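You operate a simulated robot arm through the tools that you are given. There is no shell and no other tool. Be economical: measure what you need, move in short steps, check, and stop when the job is done.

Carry out the task below with a simulated robot arm. There is one attempt and no reset: what you move stays moved.

## Task
Lower the boat to the WASH band, then brake the lift and switch it off.
Fine: lift switch on and brake off before the button is held. Where these are worked on the way, their far stop is far enough and under half their travel is too little: lift switch.

It is judged by the outcome, as a careful person would: the job done as asked, and still so three seconds after it is handed in. It fails if anything else is knocked over, pushed out of place, dropped, spilled or broken.

## Robot
A 6-joint arm with a two-finger parallel gripper, fixed in place. Base frame: the origin is at the foot of the arm, x ahead of it, y to its left, z up. Readings come in m, degrees, newtons and seconds.
With the tool pointing down near the work surface it reaches from about 0.48 to 0.88 m from the base axis. Its first joint turns from -115.0 to 115.0 degrees. Payload 4.2 kg.
Tool frame: the origin (TCP) lies between the finger pads and is the grasp point; the fingertips stand 0.023 m ahead of it; z points along the fingers, y is the line along which they close. The gripper opens to 0.094 m. The fingers are 0.038 m wide and 0.01 m thick; the gripper's body (0.054 by 0.096 m) begins 0.039 m behind the TCP.
Orientation is told as [roll, pitch, yaw] about the base's x, y, z axes, in that order, counted from this pose: with the fingers straight down and closing along the base's y, the tool's x points along the base's -x, its y along +y and its z along -z.

## Interface
- The arm moves only by the tool play_rows. Its argument "motion" is a list of rows, each an object (a shift or turn left out is 0, a gripper value left out holds the last) with "offset": the shift along the tool's x, y, z in units of 300 mm (1.0 is 300 mm), a list of three; "angular": the turn, a rotation vector about the tool's x, y, z in units of 120 degrees (1.0 is 120 degrees), a list of three; "fingers": the finger opening in m, from 0 to 0.094. In form: [{"offset": [dx, dy, dz], "angular": [wx, wy, wz], "fingers": fingers}, ...]. A call has 1 to 10 rows; each row is the pose to reach, as a shift and turn from the pose commanded when the call began, along the tool's axes at that moment. A call with a number of a shift or a turn outside -1 to 1 is refused whole. Each row takes 0.2 s and may step no farther than 0.05 m and 8.6 degrees from the row before; otherwise, or with a gripper value out of range, the whole call is refused. Where a pose cannot be reached the arm comes as near as it can. A force on the tool above 40 N (or 10 N above the force at the start of the call, whichever is more), or a blocked arm, ends the call early, and 0.2 s more pass. Each finger travels about 0.108 m/s and halts on what it meets, pressing with about 28 N; the grip force reading is that of the motor and also rises with nothing between the fingers. The clock runs only during rows and for 0.2 s after the last one: add rows that repeat a pose to give the fingers time. It gives the time, the measured TCP pose, the force on the tool (base axes), the opening and the grip force at its end, in the units of the frame above (readings bear some noise), with the torque about the TCP (base axes, N m) and any sound that the robot's microphone picked up, and new pictures: "pictures" is both (left out), scene, wrist or none.
- Cameras (640 x 400 px; columns grow to the right, rows downward): "scene" is fixed at [0.0503, 0.6513, 1.8892]; the picture's right is [-0.72, -0.69, 0.00], its down [-0.38, 0.39, -0.84] and it looks along [0.58, -0.60, -0.54] (base axes); focal length 370 px, centre (320, 200). "wrist" rides on the gripper at [0.086, 0.016, -0.074] in the tool frame; the picture's right is [-0.18, 0.98, 0.00], its down [-0.58, -0.11, -0.81] and it looks along [-0.79, -0.15, 0.59] (tool axes); focal length 243 px, centre (320, 200). There is no depth. A picture from a camera that has moved, and an enlarged one, comes with that camera's place and axes in the base frame and with its lens.
- move_column(by): slides the trunk up (or, below 0, down) by that many m; the arm rides with it, the base frame stays. It gives what a move gives, with no picture.
- close_up(camera, box): a new picture of the part [left, top, right, bottom] of that camera's present view, enlarged. The clock stands still meanwhile.
- close_job(): hands the job in; it is judged then, once.

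Go step by step. Nothing tells you positions but the pictures and the camera data: compare them with the known pose of the tool, close in by small moves and look again before you grip or let go. The budget is 120 turns and 200 pictures, counting those below and the enlarged ones. Unless the task says otherwise, let go and move clear before handing in, and close with one line.

The tools are called after ">>>" as name(argument=value, ...) on one line, values as JSON. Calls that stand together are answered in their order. play_rows: Moves the arm, as the interface text tells. Its arguments: {"type":"object","properties":{"motion":{"type":"array","items":{"type":"object","properties":{"offset":{"type":"array","items":{"type":"number"}},"angular":{"type":"array","items":{"type":"number"}},"fingers":{"type":"number"}}}},"pictures":{"type":"string","enum":["both","scene","wrist","none"]}},"required":["motion"]} The other tools are called the same way: move_column (by) slides the trunk up or down; close_up (camera, box) takes an enlarged picture of a part of a camera's view; close_job () hands the job in.

At the start:

```text
clock: 0.0
tcp_pos: [0.4801, 0.1191, 1.4978]
tool_rot: [0.0, 0.0, 0.0]
contact_force: [-0.1, -0.5, 0.4]
ft_torque: [0.02, 0.02, -0.05]
gripper_width: 0.0938
grip_force: 0.0
trunk travel left (down, up): [-0.882, 0.108]
```

scene: 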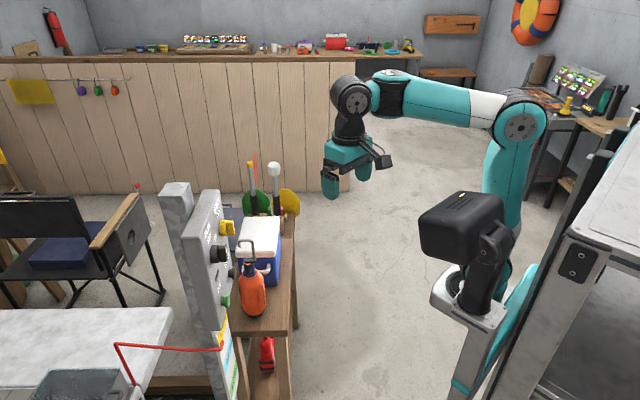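
wrist: 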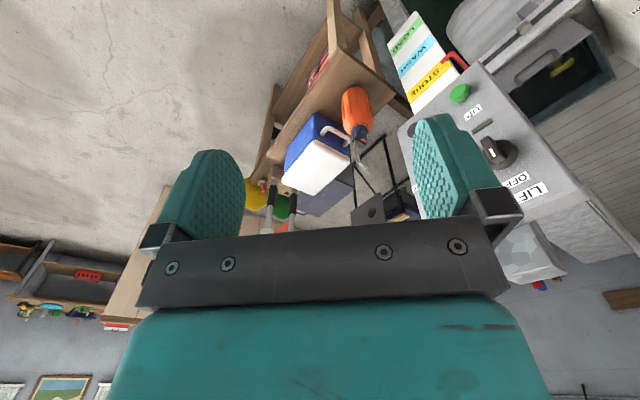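

I see a grey control panel post with a yellow lever, a black knob and a green button, and a band board beside it. I'll enlarge both views to read the controls.

>>> close_up(camera="scene", box=[100, 160, 320, 400])

>>> close_up(camera="wrist", box=[360, 0, 640, 250])

```text
1.67 times, centred on (210, 280) of scene
camera zoom: at [0.0503, 0.6513, 1.8892], right [-0.72, -0.69, 0.0], down [-0.38, 0.39, -0.84], along [0.58, -0.6, -0.54], focal length 616 px, centre (503, 67)
```

zoom: 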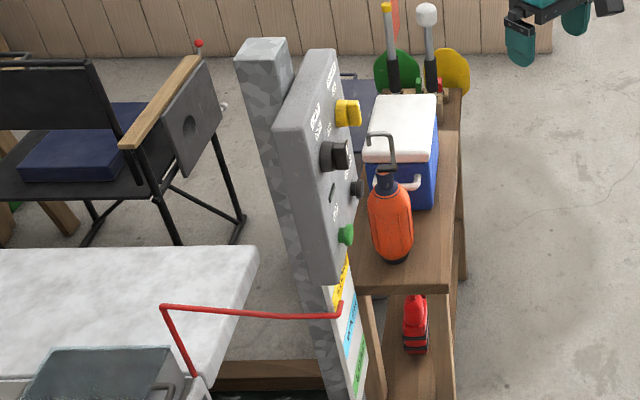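

```text
1.60 times, centred on (500, 125) of wrist
camera zoom: at [0.3946, 0.1344, 1.5728], right [0.18, 0.98, 0.0], down [0.58, -0.11, 0.81], along [0.79, -0.15, -0.59], focal length 388 px, centre (32, 320)
```

zoom: 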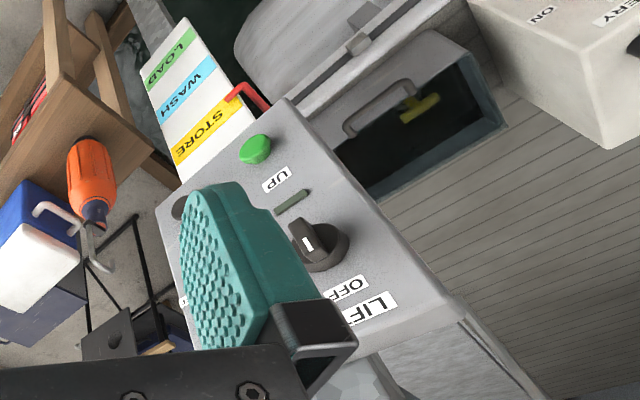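

The control panel is near (0.69, 0.34, 1.15–1.36). I'll close the fingers and tilt the tool a little to get an unobstructed look.

>>> play_rows(motion=[{"fingers": 0.0, "angular": [0, -0.06, 0]}, {"angular": [0, -0.1, 0]}, {"angular": [0, -0.1, 0]}, {"angular": [0, -0.1, 0]}], pictures="wrist")

>>> close_up(camera="wrist", box=[360, 0, 640, 250])

```text
clock: 1.0
tcp_pos: [0.4798, 0.1163, 1.4987]
tool_rot: [0.0, -12.2, 0.0]
contact_force: [0.4, 0.3, -0.5]
ft_torque: [0.0, 0.0, 0.01]
gripper_width: 0.0
grip_force: 27.7
out of reach, approached as far as the arm can: row 1, 2
trunk travel left (down, up): [-0.882, 0.108]
camera wrist: at [0.3803, 0.1339, 1.5532], right [0.18, 0.98, 0.04], down [0.4, -0.11, 0.91], along [0.9, -0.15, -0.41], focal length 243 px, centre (320, 200)
```

wrist: 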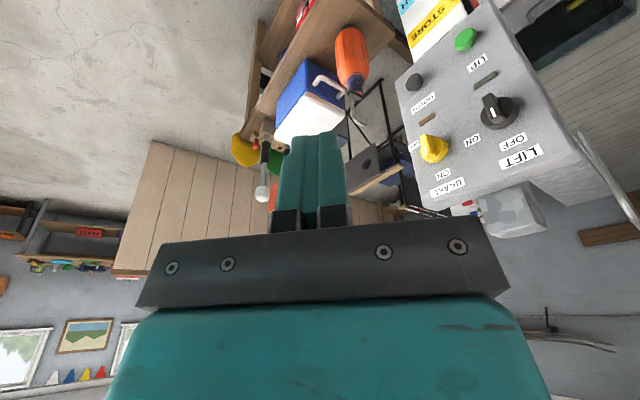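

```text
1.60 times, centred on (500, 125) of wrist
camera zoom: at [0.3803, 0.1339, 1.5532], right [0.18, 0.98, 0.04], down [0.4, -0.11, 0.91], along [0.9, -0.15, -0.41], focal length 388 px, centre (32, 320)
```

zoom: 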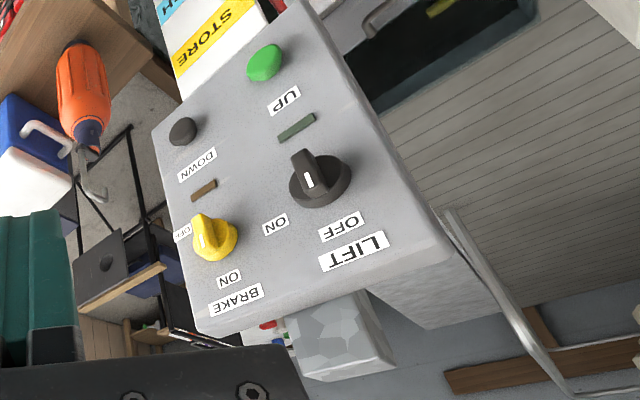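

The panel has LIFT (OFF/ON), BRAKE (ON/OFF), UP (green) and DOWN (black). I'll zoom in to read the knob positions.

>>> close_up(camera="wrist", box=[390, 60, 560, 210])

>>> close_up(camera="scene", box=[140, 180, 300, 400])

```text
2.67 times, centred on (475, 135) of wrist
camera zoom: at [0.3803, 0.1339, 1.5532], right [0.18, 0.98, 0.04], down [0.4, -0.11, 0.91], along [0.9, -0.15, -0.41], focal length 647 px, centre (-93, 373)
```

zoom: 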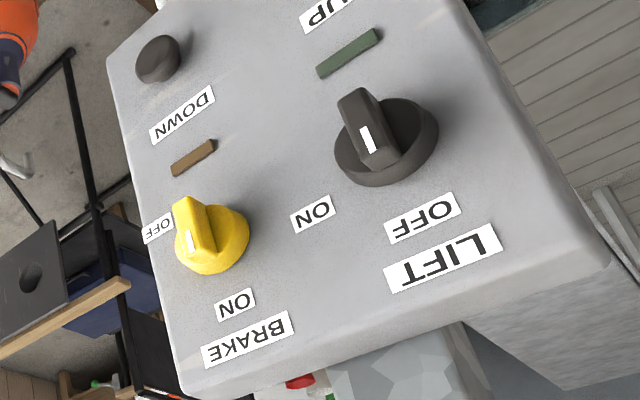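

```text
1.82 times, centred on (220, 290) of scene
camera zoom: at [0.0503, 0.6513, 1.8892], right [-0.72, -0.69, 0.0], down [-0.38, 0.39, -0.84], along [0.58, -0.6, -0.54], focal length 672 px, centre (502, 36)
```

zoom: 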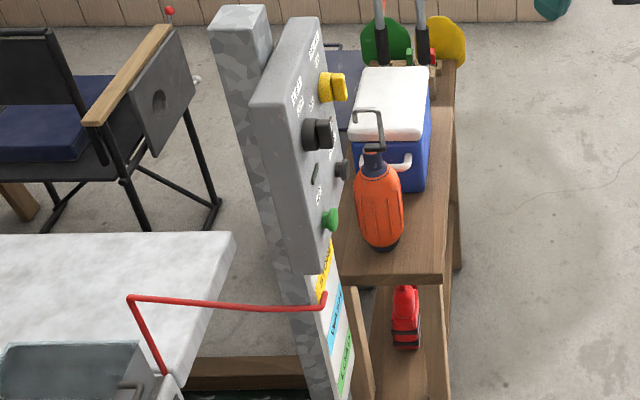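

Lift is OFF and brake is ON (both handles upright), and the panel faces diagonally toward the robot, with normal about (-0.7, -0.7, 0). I'll bring the tool to horizontal in free space, still well away from the panel.

>>> play_rows(motion=[{"offset": [-0.037, -0.022, 0.049], "angular": [0, -0.065, 0]}, {"offset": [-0.074, -0.044, 0.098], "angular": [0, -0.13, 0]}, {"offset": [-0.112, -0.066, 0.147], "angular": [0, -0.194, 0]}, {"offset": [-0.149, -0.088, 0.196], "angular": [0, -0.259, 0]}, {"offset": [-0.186, -0.11, 0.245], "angular": [0, -0.324, 0]}, {"offset": [-0.223, -0.132, 0.293], "angular": [0, -0.389, 0]}, {"offset": [-0.26, -0.154, 0.342], "angular": [0, -0.454, 0]}, {"offset": [-0.298, -0.176, 0.391], "angular": [0, -0.518, 0]}, {"offset": [-0.335, -0.198, 0.44], "angular": [0, -0.583, 0]}, {"offset": [-0.372, -0.22, 0.489], "angular": [0, -0.648, 0]}], pictures="both")

```text
clock: 3.2
tcp_pos: [0.618, 0.0499, 1.3789]
tool_rot: [-32.2, -89.8, 32.3]
contact_force: [-0.6, -0.4, 0.6]
ft_torque: [-0.01, 0.0, 0.04]
gripper_width: 0.0002
grip_force: 28.0
trunk travel left (down, up): [-0.882, 0.108]
camera wrist: at [0.5441, 0.0662, 1.293], right [0.0, 0.98, 0.18], down [-0.81, -0.11, 0.58], along [0.59, -0.15, 0.79], focal length 243 px, centre (320, 200)
```

scene: 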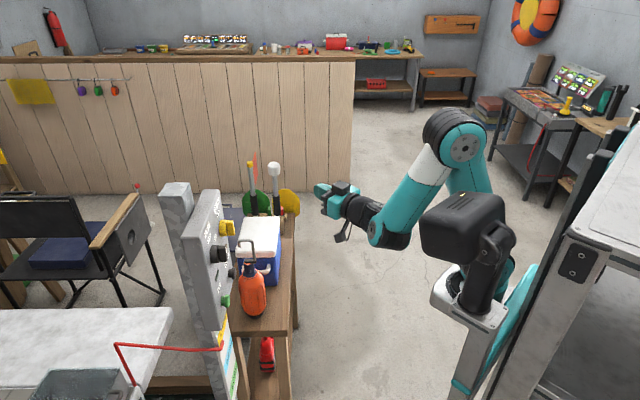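
wrist: 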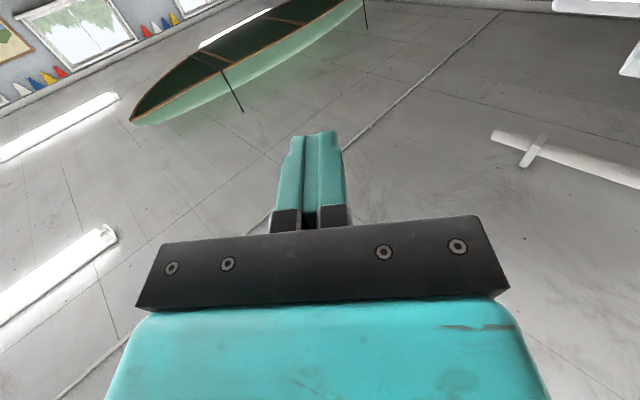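

The tool is horizontal now. Next I'll yaw 45° to face the panel and stop about 8 cm short of the LIFT knob with the fingers part open.

>>> play_rows(motion=[{"offset": [0.037, 0.115, -0.01], "angular": [-0.0625, 0, 0], "fingers": 0.06}, {"offset": [0.074, 0.23, -0.021], "angular": [-0.125, 0, 0]}, {"offset": [0.111, 0.345, -0.032], "angular": [-0.1875, 0, 0]}, {"offset": [0.149, 0.46, -0.042], "angular": [-0.25, 0, 0]}, {"offset": [0.186, 0.575, -0.052], "angular": [-0.3125, 0, 0]}, {"offset": [0.223, 0.69, -0.063], "angular": [-0.375, 0, 0]}], pictures="both")

>>> close_up(camera="scene", box=[160, 170, 320, 320])

```text
clock: 4.6
tcp_pos: [0.6005, 0.2539, 1.3117]
tool_rot: [-77.5, -89.8, 122.2]
contact_force: [-1.9, 2.0, -0.1]
ft_torque: [-0.06, 0.04, -0.12]
gripper_width: 0.0599
grip_force: 0.1
trunk travel left (down, up): [-0.882, 0.108]
camera wrist: at [0.5377, 0.2131, 1.2248], right [-0.69, 0.7, 0.18], down [-0.5, -0.64, 0.58], along [0.52, 0.31, 0.79], focal length 243 px, centre (320, 200)
```

scene: 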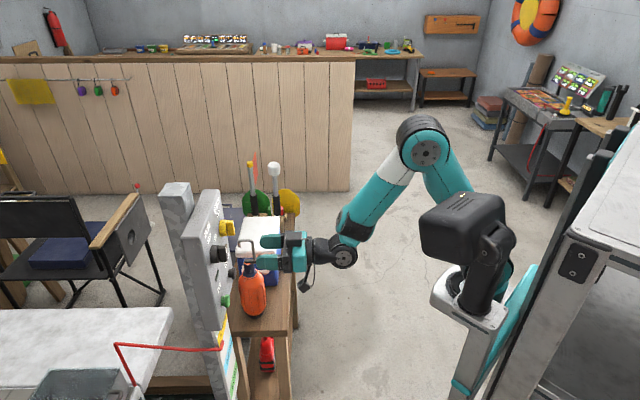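
wrist: 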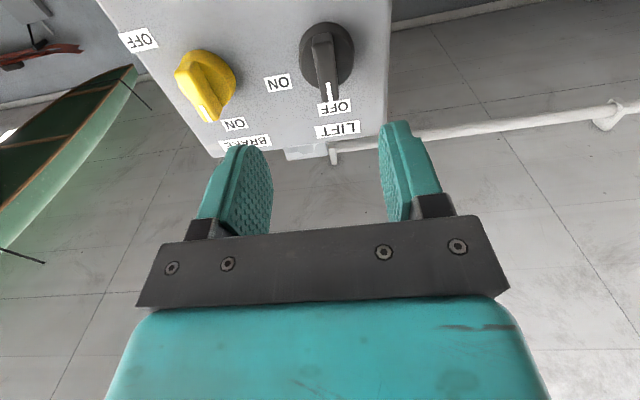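

```text
2.67 times, centred on (240, 245) of scene
camera zoom: at [0.0503, 0.6513, 1.8892], right [-0.72, -0.69, 0.0], down [-0.38, 0.39, -0.84], along [0.58, -0.6, -0.54], focal length 986 px, centre (533, 80)
```

zoom: 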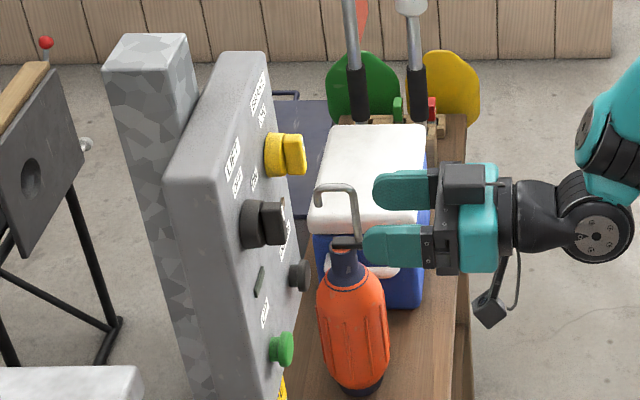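

The wrist view shows the LIFT knob centred between the fingers, handle near (0.670, 0.328, 1.310). I'll advance most of the way and check.

>>> play_rows(motion=[{"offset": [0, 0.01, 0.1]}, {"offset": [0.003, 0.01, 0.2]}, {"offset": [0.003, 0.01, 0.25]}], pictures="both")

>>> close_up(camera="scene", box=[180, 200, 280, 300])

```text
clock: 5.4
tcp_pos: [0.6516, 0.313, 1.3099]
tool_rot: [44.3, -89.8, 0.6]
contact_force: [0.8, 0.2, -0.1]
ft_torque: [-0.01, -0.01, 0.02]
gripper_width: 0.06
grip_force: 0.0
trunk travel left (down, up): [-0.882, 0.108]
camera wrist: at [0.5875, 0.2719, 1.2233], right [-0.69, 0.7, 0.19], down [-0.49, -0.65, 0.58], along [0.53, 0.31, 0.79], focal length 243 px, centre (320, 200)
```

scene: 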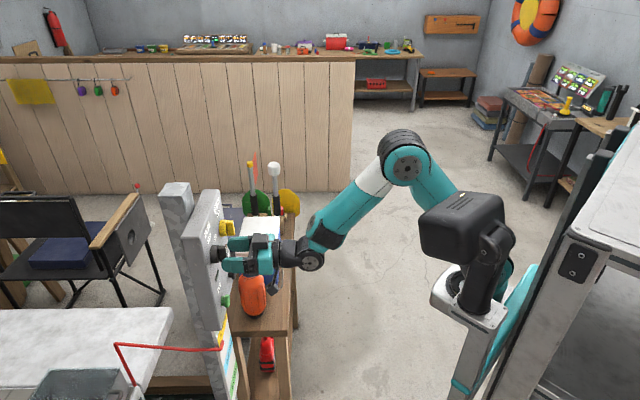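
wrist: 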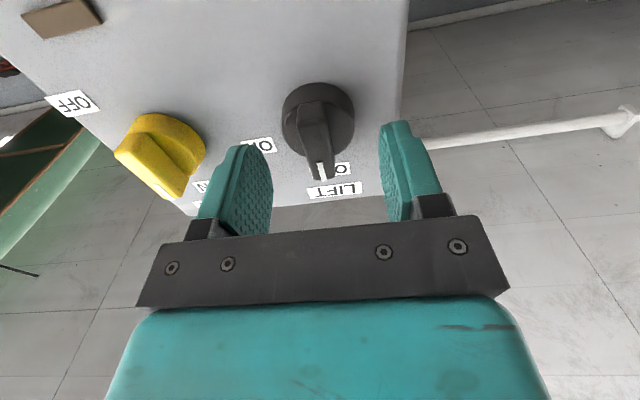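

```text
4.00 times, centred on (230, 250) of scene
camera zoom: at [0.0503, 0.6513, 1.8892], right [-0.72, -0.69, 0.0], down [-0.38, 0.39, -0.84], along [0.58, -0.6, -0.54], focal length 1479 px, centre (680, 0)
```

zoom: 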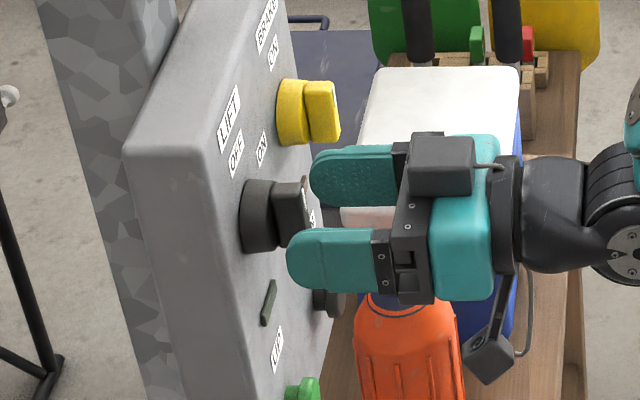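

The tips are just at the handle's front. I'll advance 15 mm more and close on it.

>>> play_rows(motion=[{"offset": [0, -0.007, 0.025]}, {"offset": [0, -0.007, 0.05]}, {"offset": [0, -0.007, 0.05], "fingers": 0.0}, {"offset": [0, -0.007, 0.05]}, {"offset": [0, -0.007, 0.05]}], pictures="wrist")

>>> close_up(camera="scene", box=[180, 200, 280, 300])

```text
clock: 6.6
tcp_pos: [0.6626, 0.3235, 1.3101]
tool_rot: [35.2, -89.7, 9.9]
contact_force: [-5.8, 5.0, 0.2]
ft_torque: [-0.09, 0.16, 0.27]
gripper_width: 0.041
grip_force: 44.9
trunk travel left (down, up): [-0.882, 0.108]
camera wrist: at [0.5989, 0.2813, 1.2234], right [-0.69, 0.69, 0.19], down [-0.49, -0.65, 0.58], along [0.53, 0.31, 0.79], focal length 243 px, centre (320, 200)
```

wrist: 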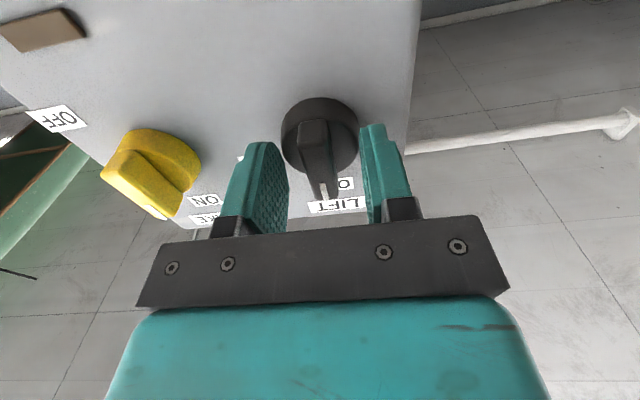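

```text
4.00 times, centred on (230, 250) of scene
camera zoom: at [0.0503, 0.6513, 1.8892], right [-0.72, -0.69, 0.0], down [-0.38, 0.39, -0.84], along [0.58, -0.6, -0.54], focal length 1479 px, centre (680, 0)
```

zoom: 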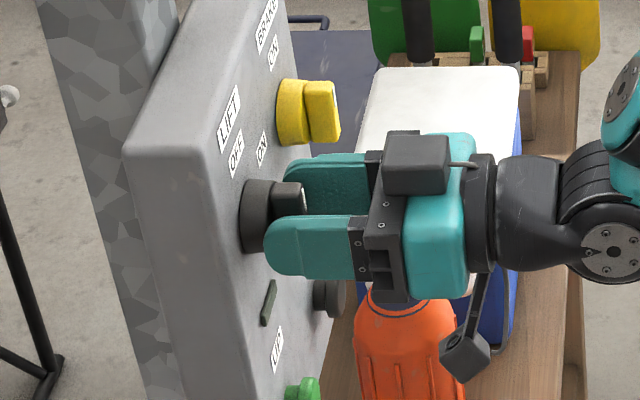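

The fingers caught the knob's round base (41 mm) rather than the bar. I'll open slightly, back off 8 mm and close on the bar.

>>> play_rows(motion=[{"fingers": 0.055}, {"offset": [0, 0, -0.028]}, {"offset": [0, 0, -0.028]}, {"offset": [0, 0, -0.028], "fingers": 0.0}, {"offset": [0, 0, -0.028]}, {"offset": [0, 0, -0.028]}], pictures="wrist")

>>> close_up(camera="scene", box=[180, 200, 280, 300])

```text
clock: 8.0
tcp_pos: [0.6564, 0.3162, 1.3101]
tool_rot: [33.5, -89.8, 11.4]
contact_force: [-0.8, -0.7, -0.7]
ft_torque: [0.04, -0.08, 0.01]
gripper_width: 0.0138
grip_force: 45.2
trunk travel left (down, up): [-0.882, 0.108]
camera wrist: at [0.5927, 0.2753, 1.2232], right [-0.69, 0.7, 0.19], down [-0.49, -0.65, 0.58], along [0.53, 0.31, 0.79], focal length 243 px, centre (320, 200)
```

wrist: 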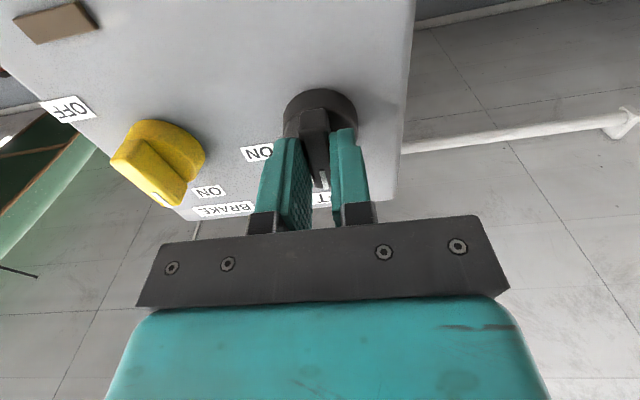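

```text
4.00 times, centred on (230, 250) of scene
camera zoom: at [0.0503, 0.6513, 1.8892], right [-0.72, -0.69, 0.0], down [-0.38, 0.39, -0.84], along [0.58, -0.6, -0.54], focal length 1479 px, centre (680, 0)
```

zoom: 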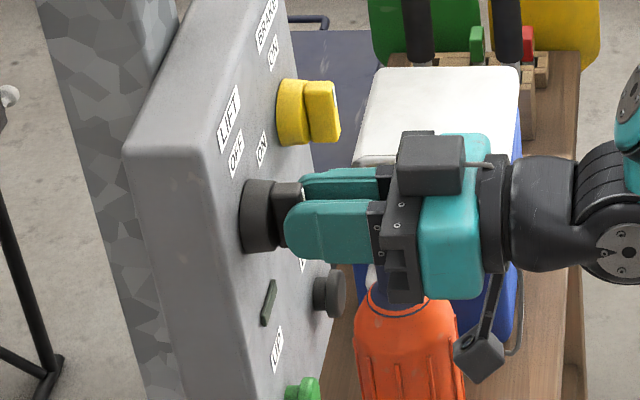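

The bar is gripped at 13.8 mm. I'll turn it clockwise toward ON.

>>> play_rows(motion=[{"angular": [0, 0, 0.065]}, {"angular": [0, 0, 0.13]}, {"angular": [0, 0, 0.195]}, {"angular": [0, 0, 0.26]}, {"angular": [0, 0, 0.325]}, {"angular": [0, 0, 0.39]}, {"angular": [0, 0, 0.455]}, {"angular": [0, 0, 0.5]}], pictures="both")

>>> close_up(camera="scene", box=[180, 200, 280, 300])

```text
clock: 9.8
tcp_pos: [0.6562, 0.3179, 1.3099]
tool_rot: [89.8, -29.7, -44.9]
contact_force: [-25.1, -9.6, -5.4]
ft_torque: [-0.3, 0.29, 0.93]
gripper_width: 0.0138
grip_force: 44.8
trunk travel left (down, up): [-0.882, 0.108]
camera wrist: at [0.5454, 0.323, 1.2812], right [-0.23, 0.23, 0.94], down [-0.17, -0.96, 0.2], along [0.96, -0.12, 0.26], focal length 243 px, centre (320, 200)
```

scene: 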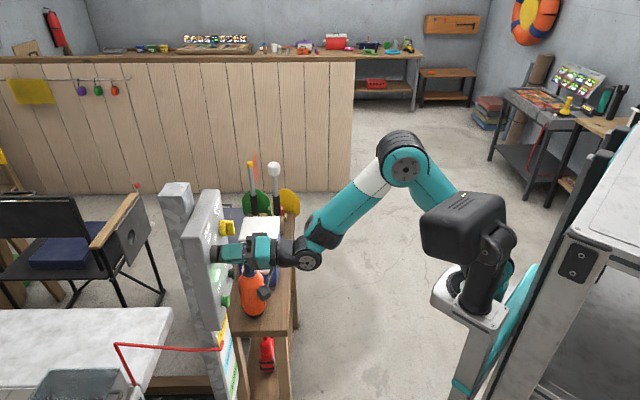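
wrist: 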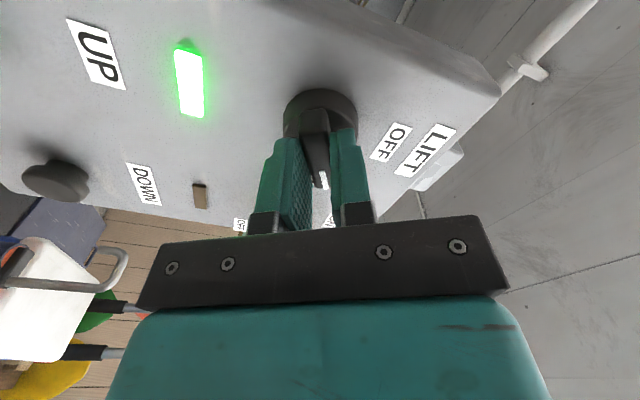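

```text
4.00 times, centred on (230, 250) of scene
camera zoom: at [0.0503, 0.6513, 1.8892], right [-0.72, -0.69, 0.0], down [-0.38, 0.39, -0.84], along [0.58, -0.6, -0.54], focal length 1479 px, centre (680, 0)
```

zoom: 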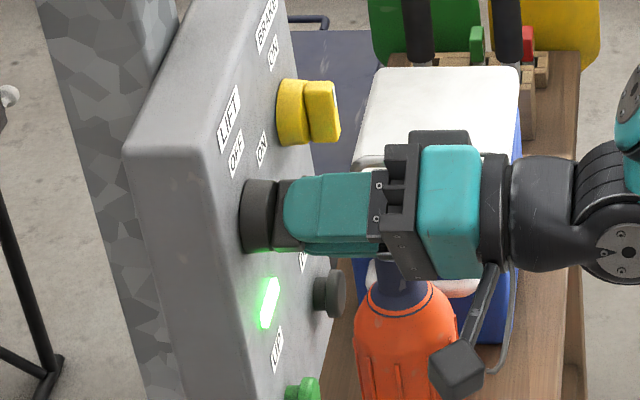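

The green lamp lit, so the lift is on. I'll nudge a little further to seat it and watch the force.

>>> play_rows(motion=[{"angular": [0, 0, 0.04], "offset": [0, 0, -0.004]}, {"angular": [0, 0, 0.08], "offset": [0, 0, -0.006]}], pictures="wrist")

```text
clock: 10.4
tcp_pos: [0.6555, 0.317, 1.3096]
tool_rot: [89.8, -20.3, -45.0]
contact_force: [-9.4, 3.4, -5.9]
ft_torque: [-0.32, 0.3, 1.14]
gripper_width: 0.0139
grip_force: 45.2
trunk travel left (down, up): [-0.882, 0.108]
camera wrist: at [0.5429, 0.3256, 1.2953], right [-0.12, 0.12, 0.99], down [-0.16, -0.98, 0.1], along [0.98, -0.14, 0.13], focal length 243 px, centre (320, 200)
```

wrist: 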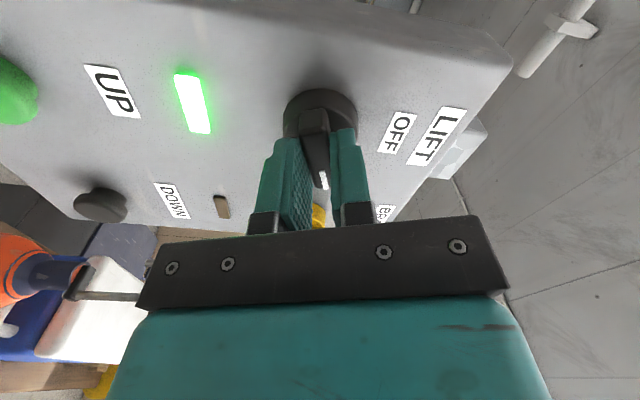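

It still turns freely, so I'll go on to about 90° or the stop.

>>> play_rows(motion=[{"angular": [0, 0, 0.04]}, {"angular": [0, 0, 0.08]}, {"angular": [0, 0, 0.125]}], pictures="wrist")

```text
clock: 11.2
tcp_pos: [0.6568, 0.3169, 1.31]
tool_rot: [89.8, -5.2, -45.0]
contact_force: [-5.1, 9.0, -7.8]
ft_torque: [-0.1, 0.13, 1.42]
gripper_width: 0.0138
grip_force: 44.9
trunk travel left (down, up): [-0.882, 0.108]
camera wrist: at [0.5424, 0.3263, 1.3186], right [0.07, -0.06, 1.0], down [-0.15, -0.99, -0.05], along [0.99, -0.15, -0.08], focal length 243 px, centre (320, 200)
```

wrist: 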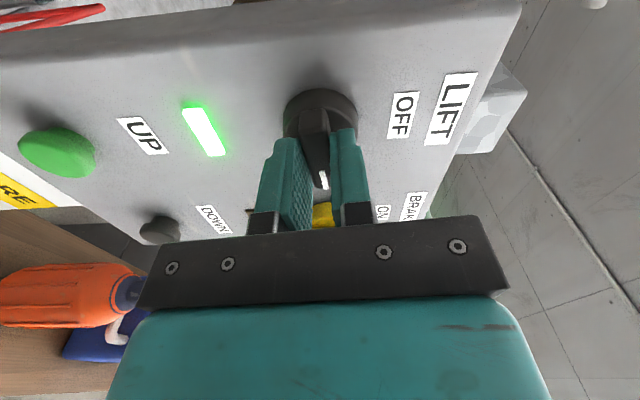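

The switch has turned about 85° and the lamp stays on. I'll nudge the last few degrees, release, back off and begin rolling the gripper back.

>>> play_rows(motion=[{"angular": [0, 0, 0.035]}, {"angular": [0, 0, 0.03], "fingers": 0.05}, {"angular": [0, 0, 0.03]}, {"offset": [0, 0, -0.1], "angular": [0, 0, 0.03]}, {"offset": [0, 0, -0.2], "angular": [0, 0, 0.0]}, {"offset": [-0.1, 0, -0.27], "angular": [0, 0, -0.065]}, {"offset": [-0.2, 0, -0.27], "angular": [0, 0, -0.13]}, {"offset": [-0.3, 0, -0.27], "angular": [0, 0, -0.195]}, {"offset": [-0.327, 0.028, -0.27], "angular": [0, 0, -0.26]}, {"offset": [-0.327, 0.028, -0.27], "angular": [0, 0, -0.325]}], pictures="both")

```text
clock: 13.4
tcp_pos: [0.6679, 0.1901, 1.3274]
tool_rot: [89.8, -44.4, -44.9]
contact_force: [-0.8, -0.1, -0.1]
ft_torque: [-0.02, 0.0, -0.01]
gripper_width: 0.0499
grip_force: 0.1
trunk travel left (down, up): [-0.882, 0.108]
camera wrist: at [0.5638, 0.1878, 1.2784], right [-0.39, 0.4, 0.83], down [-0.22, -0.92, 0.33], along [0.89, -0.06, 0.45], focal length 243 px, centre (320, 200)
```

scene: 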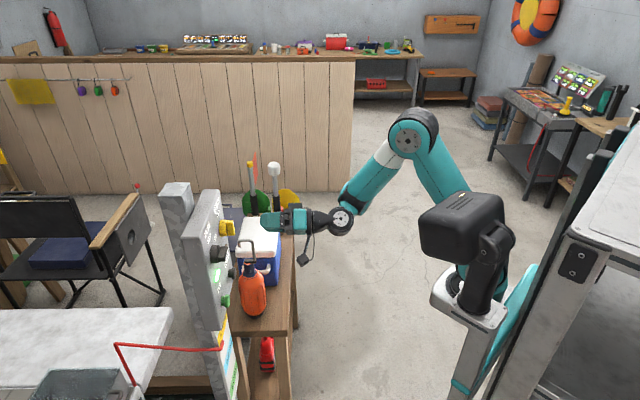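
wrist: 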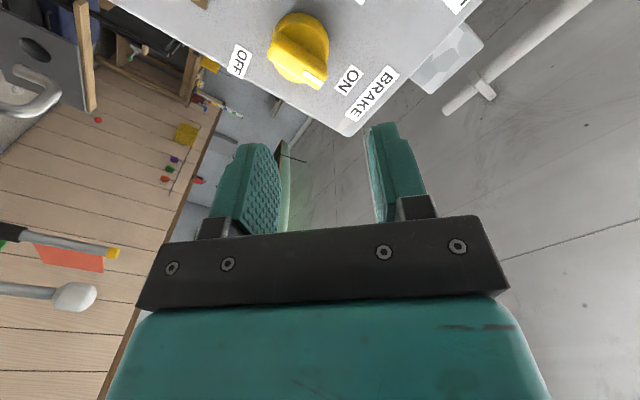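

Now I'll finish rolling back to 0° and move in front of the BRAKE knob.

>>> play_rows(motion=[{"offset": [0.01, -0.01, 0.03], "angular": [0, 0, -0.065]}, {"offset": [0.02, -0.02, 0.06], "angular": [0, 0, -0.13]}, {"offset": [0.03, -0.03, 0.09], "angular": [0, 0, -0.195]}, {"offset": [0.04, -0.04, 0.12], "angular": [0, 0, -0.26]}, {"offset": [0.04, -0.04, 0.15], "angular": [0, 0, -0.325]}, {"offset": [0.04, -0.04, 0.17], "angular": [0, 0, -0.38]}], pictures="wrist")

>>> close_up(camera="scene", box=[180, 200, 280, 300])

```text
clock: 14.8
tcp_pos: [0.7051, 0.2255, 1.3098]
tool_rot: [8.2, -89.8, 36.8]
contact_force: [-0.6, 0.1, -0.4]
ft_torque: [0.01, 0.02, -0.03]
gripper_width: 0.0501
grip_force: 0.0
trunk travel left (down, up): [-0.882, 0.108]
camera wrist: at [0.6406, 0.1846, 1.2233], right [-0.69, 0.7, 0.18], down [-0.49, -0.65, 0.58], along [0.53, 0.31, 0.79], focal length 243 px, centre (320, 200)
```

wrist: 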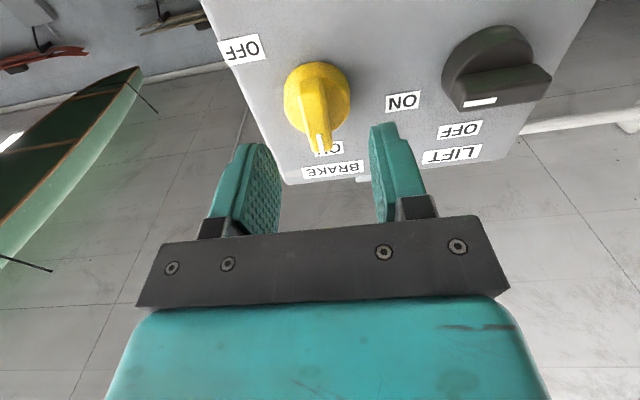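

```text
4.00 times, centred on (230, 250) of scene
camera zoom: at [0.0503, 0.6513, 1.8892], right [-0.72, -0.69, 0.0], down [-0.38, 0.39, -0.84], along [0.58, -0.6, -0.54], focal length 1479 px, centre (680, 0)
```

zoom: 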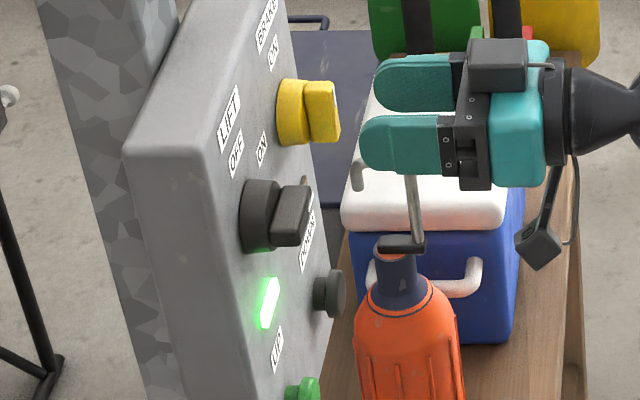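

LIFT is horizontal (ON) and its lamp is lit. The brake bar is centred, so I'll advance 30 mm and grip.

>>> play_rows(motion=[{"offset": [0, -0.004, 0.05]}, {"offset": [0, -0.004, 0.1]}, {"offset": [0, -0.004, 0.1], "fingers": 0.0}, {"offset": [0, -0.004, 0.1]}, {"offset": [0, -0.004, 0.1]}], pictures="wrist")

>>> close_up(camera="scene", box=[180, 200, 280, 300])

```text
clock: 16.0
tcp_pos: [0.7271, 0.2466, 1.3126]
tool_rot: [36.2, -89.9, 8.8]
contact_force: [3.3, -1.0, 1.3]
ft_torque: [-0.23, 0.22, -0.08]
gripper_width: 0.0139
grip_force: 45.4
trunk travel left (down, up): [-0.882, 0.108]
camera wrist: at [0.6635, 0.2047, 1.2256], right [-0.69, 0.7, 0.19], down [-0.49, -0.65, 0.58], along [0.53, 0.31, 0.79], focal length 243 px, centre (320, 200)
```

wrist: 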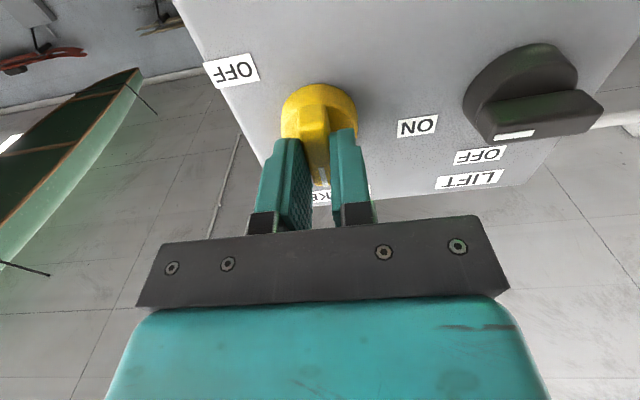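

```text
4.00 times, centred on (230, 250) of scene
camera zoom: at [0.0503, 0.6513, 1.8892], right [-0.72, -0.69, 0.0], down [-0.38, 0.39, -0.84], along [0.58, -0.6, -0.54], focal length 1479 px, centre (680, 0)
```

zoom: 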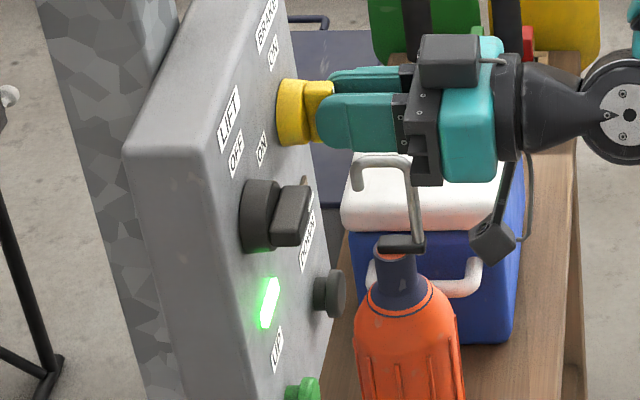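

The brake bar is gripped. I'll turn it clockwise to OFF.

>>> play_rows(motion=[{"angular": [0, 0, 0.071]}, {"angular": [0, 0, 0.142]}, {"angular": [0, 0, 0.213]}, {"angular": [0, 0, 0.284]}, {"angular": [0, 0, 0.355]}, {"angular": [0, 0, 0.426]}, {"angular": [0, 0, 0.497]}, {"angular": [0, 0, 0.568]}, {"angular": [0, 0, 0.639]}, {"angular": [0, 0, 0.71]}], pictures="both")

>>> close_up(camera="scene", box=[140, 180, 300, 400])

```text
clock: 18.2
tcp_pos: [0.7278, 0.2443, 1.3092]
tool_rot: [89.9, -4.5, -45.2]
contact_force: [28.1, -12.1, 7.2]
ft_torque: [0.19, -0.12, -0.15]
gripper_width: 0.0139
grip_force: 45.7
trunk travel left (down, up): [-0.882, 0.108]
camera wrist: at [0.6145, 0.2542, 1.3197], right [0.08, -0.07, 0.99], down [-0.16, -0.99, -0.06], along [0.98, -0.15, -0.09], focal length 243 px, centre (320, 200)
```

scene: 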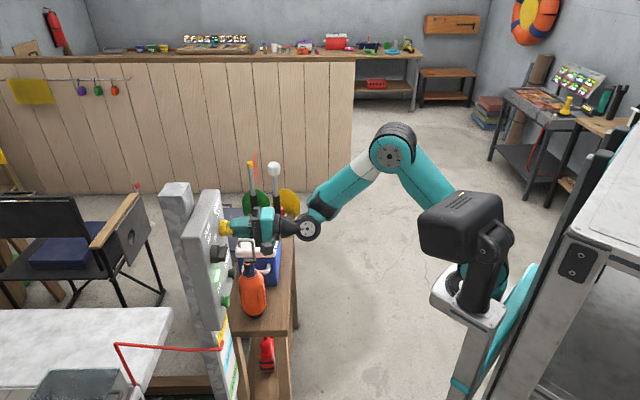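
wrist: 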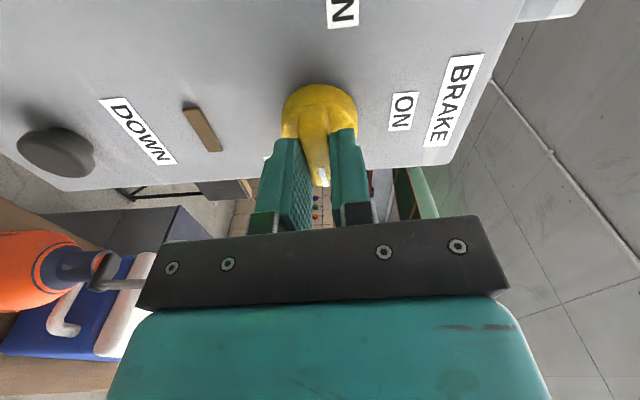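

```text
1.82 times, centred on (220, 290) of scene
camera zoom: at [0.0503, 0.6513, 1.8892], right [-0.72, -0.69, 0.0], down [-0.38, 0.39, -0.84], along [0.58, -0.6, -0.54], focal length 672 px, centre (502, 36)
```

zoom: 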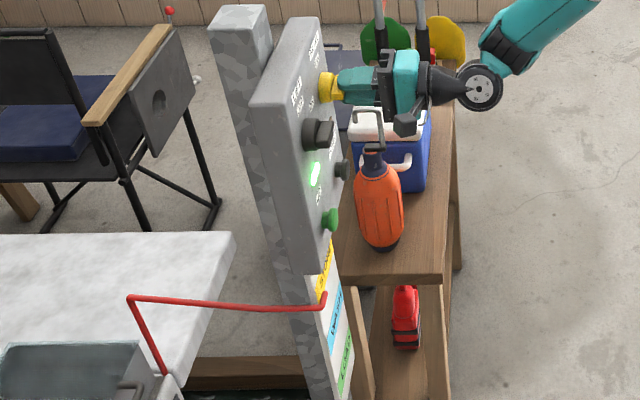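

The brake is at OFF and the pointer hasn't moved. I'll release, back off, close the fingers and move down in front of the DOWN button.

>>> play_rows(motion=[{"fingers": 0.05}, {"offset": [0, 0, 0]}, {"offset": [0, 0, -0.12]}, {"offset": [0, 0, -0.22]}, {"offset": [0, -0.14, -0.24], "fingers": 0.0}, {"offset": [0, -0.28, -0.24]}, {"offset": [0, -0.42, -0.23]}, {"offset": [0, -0.56, -0.2]}], pictures="both")

>>> close_up(camera="scene", box=[140, 180, 300, 400])

```text
clock: 20.0
tcp_pos: [0.7038, 0.2038, 1.1483]
tool_rot: [89.6, -4.7, -45.0]
contact_force: [-0.3, -0.2, 1.2]
ft_torque: [0.0, -0.03, -0.01]
gripper_width: 0.0001
grip_force: 28.2
out of reach, approached as far as the arm can: row 7, 8
trunk travel left (down, up): [-0.882, 0.108]
camera wrist: at [0.5908, 0.2132, 1.1588], right [0.08, -0.07, 0.99], down [-0.16, -0.99, -0.06], along [0.98, -0.15, -0.09], focal length 243 px, centre (320, 200)
```

scene: 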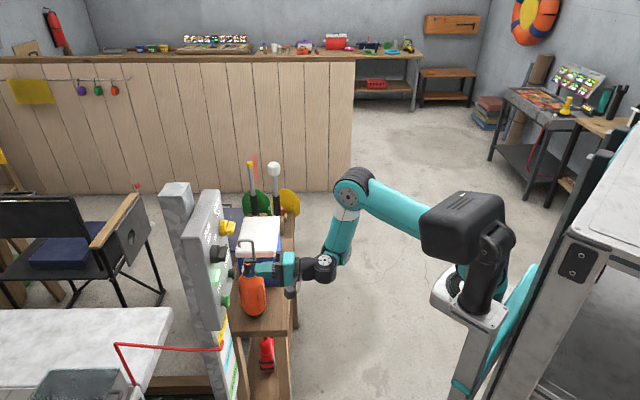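
wrist: 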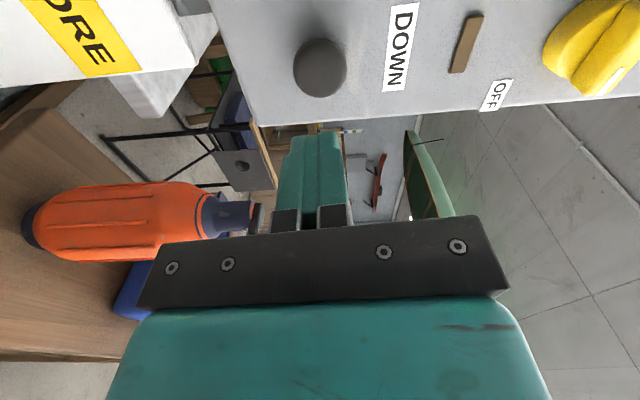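

```text
1.82 times, centred on (220, 290) of scene
camera zoom: at [0.0503, 0.6513, 1.8892], right [-0.72, -0.69, 0.0], down [-0.38, 0.39, -0.84], along [0.58, -0.6, -0.54], focal length 672 px, centre (502, 36)
```

zoom: 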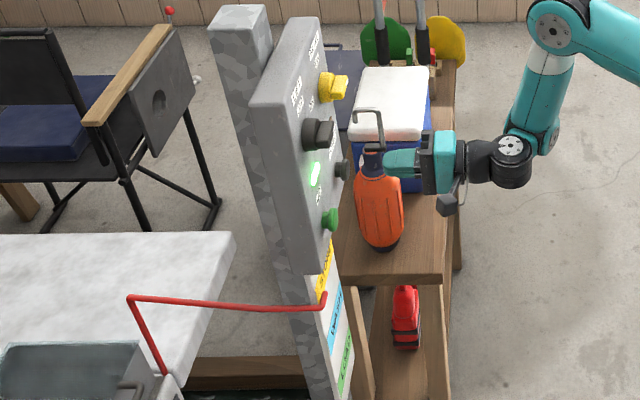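

DOWN is at about (0.763, 0.276, 1.148), and the arm is folded near its reach limit here. I'll drop the trunk 0.12 m and compensate with the arm.

>>> move_column(by=-0.12)

```text
clock: 21.5
tcp_pos: [0.7041, 0.2042, 1.0297]
tool_rot: [89.5, -4.7, -44.9]
contact_force: [-0.4, -0.1, 0.0]
ft_torque: [-0.02, -0.01, -0.04]
gripper_width: 0.0
grip_force: 28.1
trunk travel left (down, up): [-0.762, 0.228]
```

>>> play_rows(motion=[{"offset": [0, 0.15, 0]}, {"offset": [0, 0.3, 0]}, {"offset": [0, 0.395, 0.03]}, {"offset": [0, 0.395, 0.1]}], pictures="both")

>>> close_up(camera="scene", box=[180, 220, 280, 320])

```text
clock: 22.5
tcp_pos: [0.7184, 0.2321, 1.1464]
tool_rot: [89.5, -4.8, -45.0]
contact_force: [0.0, 0.3, 0.4]
ft_torque: [0.01, -0.01, -0.01]
gripper_width: 0.0001
grip_force: 27.8
trunk travel left (down, up): [-0.762, 0.228]
camera wrist: at [0.6056, 0.2413, 1.157], right [0.08, -0.07, 0.99], down [-0.15, -0.99, -0.05], along [0.98, -0.15, -0.09], focal length 243 px, centre (320, 200)
```

scene: 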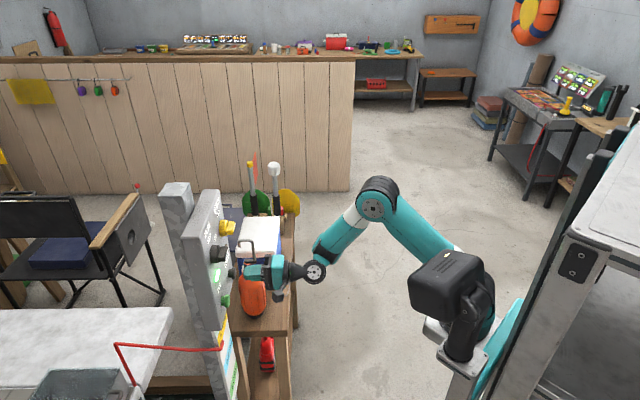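
wrist: 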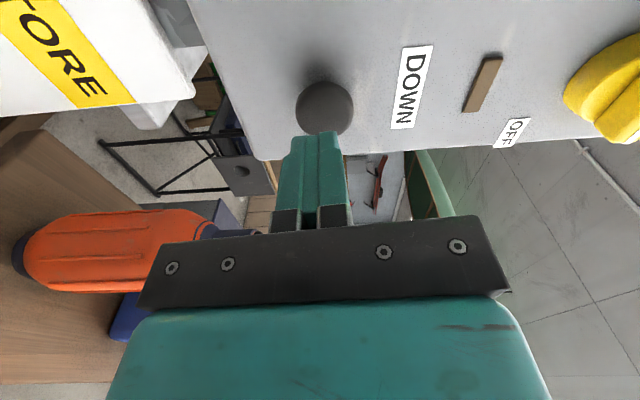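

```text
4.00 times, centred on (230, 270) of scene
camera zoom: at [0.0503, 0.6513, 1.8892], right [-0.72, -0.69, 0.0], down [-0.38, 0.39, -0.84], along [0.58, -0.6, -0.54], focal length 1479 px, centre (680, -80)
```

zoom: 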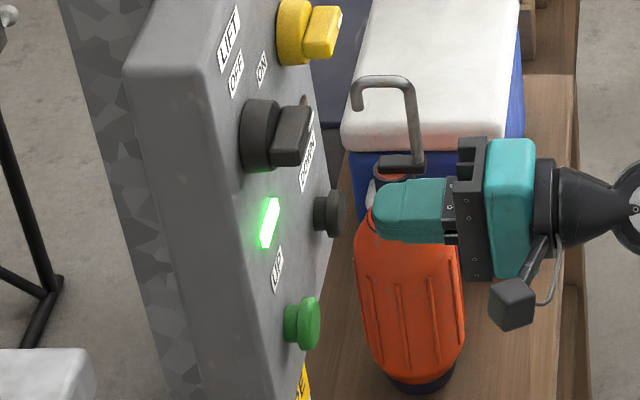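

Aligned with DOWN. I'll press in small steps, watching the pointer and sound.

>>> play_rows(motion=[{"offset": [0, 0, 0.033]}, {"offset": [0, 0, 0.06]}, {"offset": [0, 0, 0.075]}], pictures="wrist")

>>> close_up(camera="scene", box=[180, 240, 280, 400])

```text
clock: 23.3
tcp_pos: [0.7354, 0.2501, 1.1471]
tool_rot: [89.6, -4.7, -45.1]
contact_force: [-3.3, -0.5, -1.7]
ft_torque: [0.02, -0.01, 0.03]
gripper_width: 0.0
grip_force: 27.9
trunk travel left (down, up): [-0.762, 0.228]
camera wrist: at [0.6222, 0.2582, 1.157], right [0.08, -0.07, 0.99], down [-0.15, -0.99, -0.05], along [0.98, -0.15, -0.09], focal length 243 px, centre (320, 200)
```

wrist: 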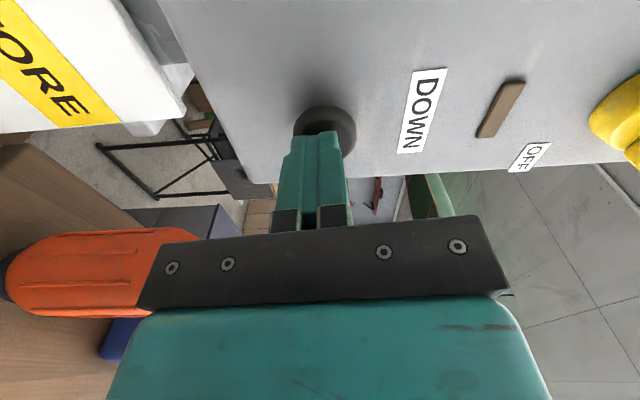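

```text
2.50 times, centred on (230, 320) of scene
camera zoom: at [0.0503, 0.6513, 1.8892], right [-0.72, -0.69, 0.0], down [-0.38, 0.39, -0.84], along [0.58, -0.6, -0.54], focal length 924 px, centre (545, -100)
```

zoom: 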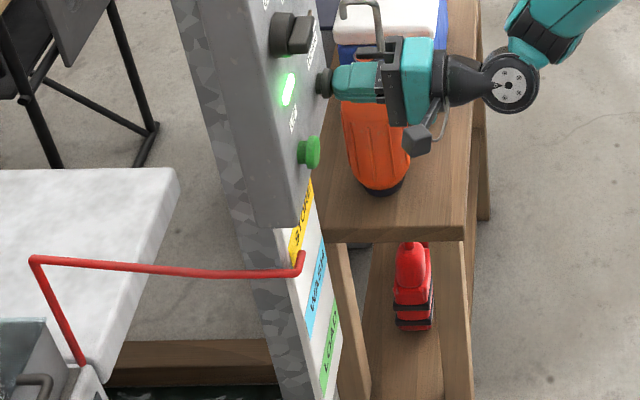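

The tip is touching the button. I'll press further in millimetre steps.

>>> play_rows(motion=[{"offset": [0, 0, 0.01]}, {"offset": [0, 0, 0.02]}], pictures="none")

>>> close_up(camera="scene", box=[180, 260, 280, 400])

```text
clock: 23.9
tcp_pos: [0.7383, 0.2524, 1.1467]
tool_rot: [89.5, -4.6, -45.0]
contact_force: [-18.1, -14.5, -0.6]
ft_torque: [0.03, -0.03, 0.16]
gripper_width: 0.0
grip_force: 27.4
trunk travel left (down, up): [-0.762, 0.228]
```

```text
2.86 times, centred on (230, 330) of scene
camera zoom: at [0.0503, 0.6513, 1.8892], right [-0.72, -0.69, 0.0], down [-0.38, 0.39, -0.84], along [0.58, -0.6, -0.54], focal length 1057 px, centre (577, -171)
```

zoom: 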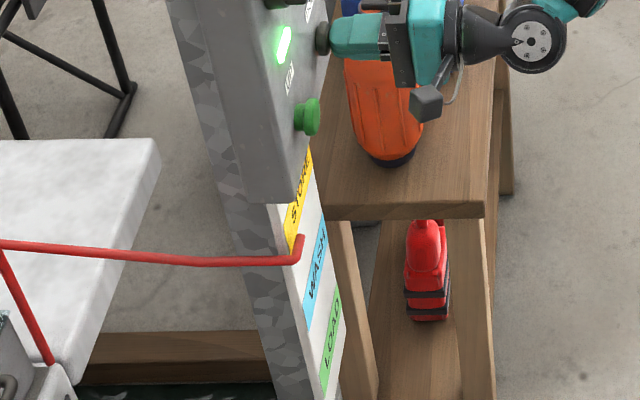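

Force is about 23 N and the pointer may have begun moving. I'll hold for a moment and check again.

>>> play_rows(motion=[{"offset": [0, 0, 0.004]}, {"offset": [0, 0, 0.004]}], pictures="none")

>>> close_up(camera="scene", box=[180, 260, 280, 400])

```text
clock: 24.5
tcp_pos: [0.7385, 0.2512, 1.1479]
tool_rot: [89.4, -4.6, -45.1]
contact_force: [-24.7, -26.4, 6.0]
ft_torque: [0.0, -0.28, 0.15]
gripper_width: 0.0
grip_force: 28.3
trunk travel left (down, up): [-0.762, 0.228]
stopped in row 2: the force on the tool passed its limit at 44 N (the readings are from after the stop); the commanded pose is now the measured one
```

```text
2.86 times, centred on (230, 330) of scene
camera zoom: at [0.0503, 0.6513, 1.8892], right [-0.72, -0.69, 0.0], down [-0.38, 0.39, -0.84], along [0.58, -0.6, -0.54], focal length 1057 px, centre (577, -171)
```

zoom: 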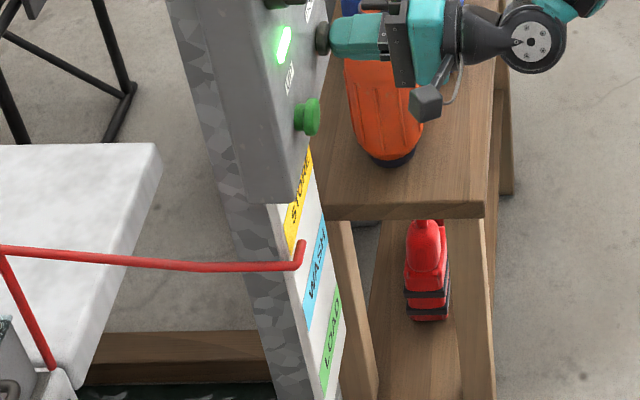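

The lift is moving down slowly and the boat cradle descends. I'll ease the force slightly and hold for 2 s to measure its speed.

>>> play_rows(motion=[{"offset": [0, 0, -0.001]}, {"offset": [0, 0, -0.001]}, {"offset": [0, 0, -0.001]}, {"offset": [0, 0, -0.001]}, {"offset": [0, 0, -0.001]}, {"offset": [0, 0, -0.001]}, {"offset": [0, 0, -0.001]}, {"offset": [0, 0, -0.001]}, {"offset": [0, 0, -0.001]}], pictures="wrist")

>>> close_up(camera="scene", box=[180, 260, 280, 400])

```text
clock: 26.5
tcp_pos: [0.7394, 0.2543, 1.1469]
tool_rot: [89.4, -4.6, -45.0]
contact_force: [-22.0, -27.2, 5.9]
ft_torque: [0.29, -0.05, 0.06]
gripper_width: 0.0001
grip_force: 27.9
trunk travel left (down, up): [-0.762, 0.228]
camera wrist: at [0.6251, 0.2614, 1.1573], right [0.08, -0.07, 0.99], down [-0.16, -0.99, -0.05], along [0.98, -0.15, -0.09], focal length 243 px, centre (320, 200)
```

wrist: 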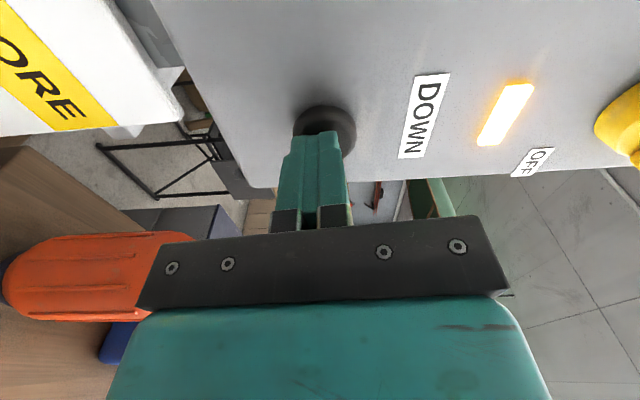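

```text
2.86 times, centred on (230, 330) of scene
camera zoom: at [0.0503, 0.6513, 1.8892], right [-0.72, -0.69, 0.0], down [-0.38, 0.39, -0.84], along [0.58, -0.6, -0.54], focal length 1057 px, centre (577, -171)
```

zoom: 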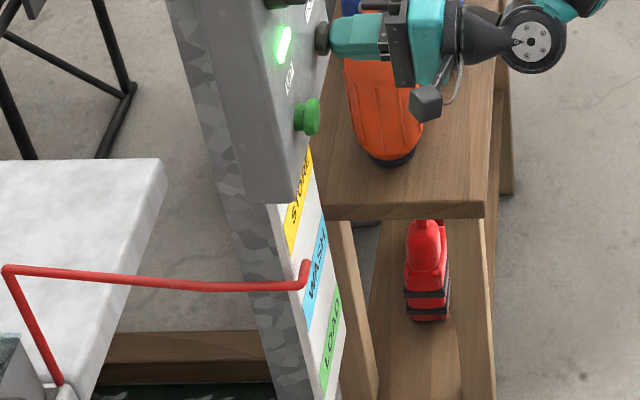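

The amber lamp shows it is moving, at about 9 px/s. I'll look closely at the pointer against the bands.

>>> close_up(camera="scene", box=[200, 310, 250, 400])

```text
4.44 times, centred on (225, 355) of scene
camera zoom: at [0.0503, 0.6513, 1.8892], right [-0.72, -0.69, 0.0], down [-0.38, 0.39, -0.84], along [0.58, -0.6, -0.54], focal length 1644 px, centre (742, -489)
```

zoom: 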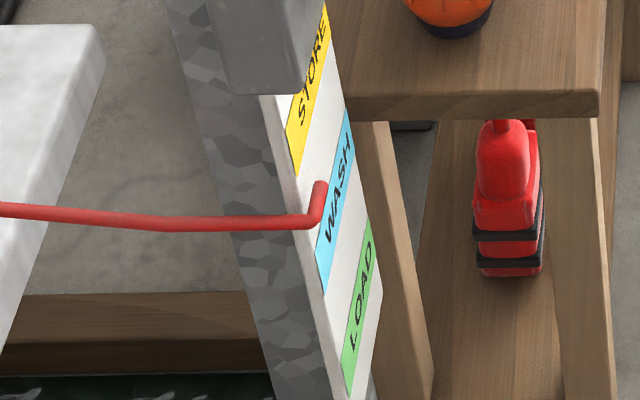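

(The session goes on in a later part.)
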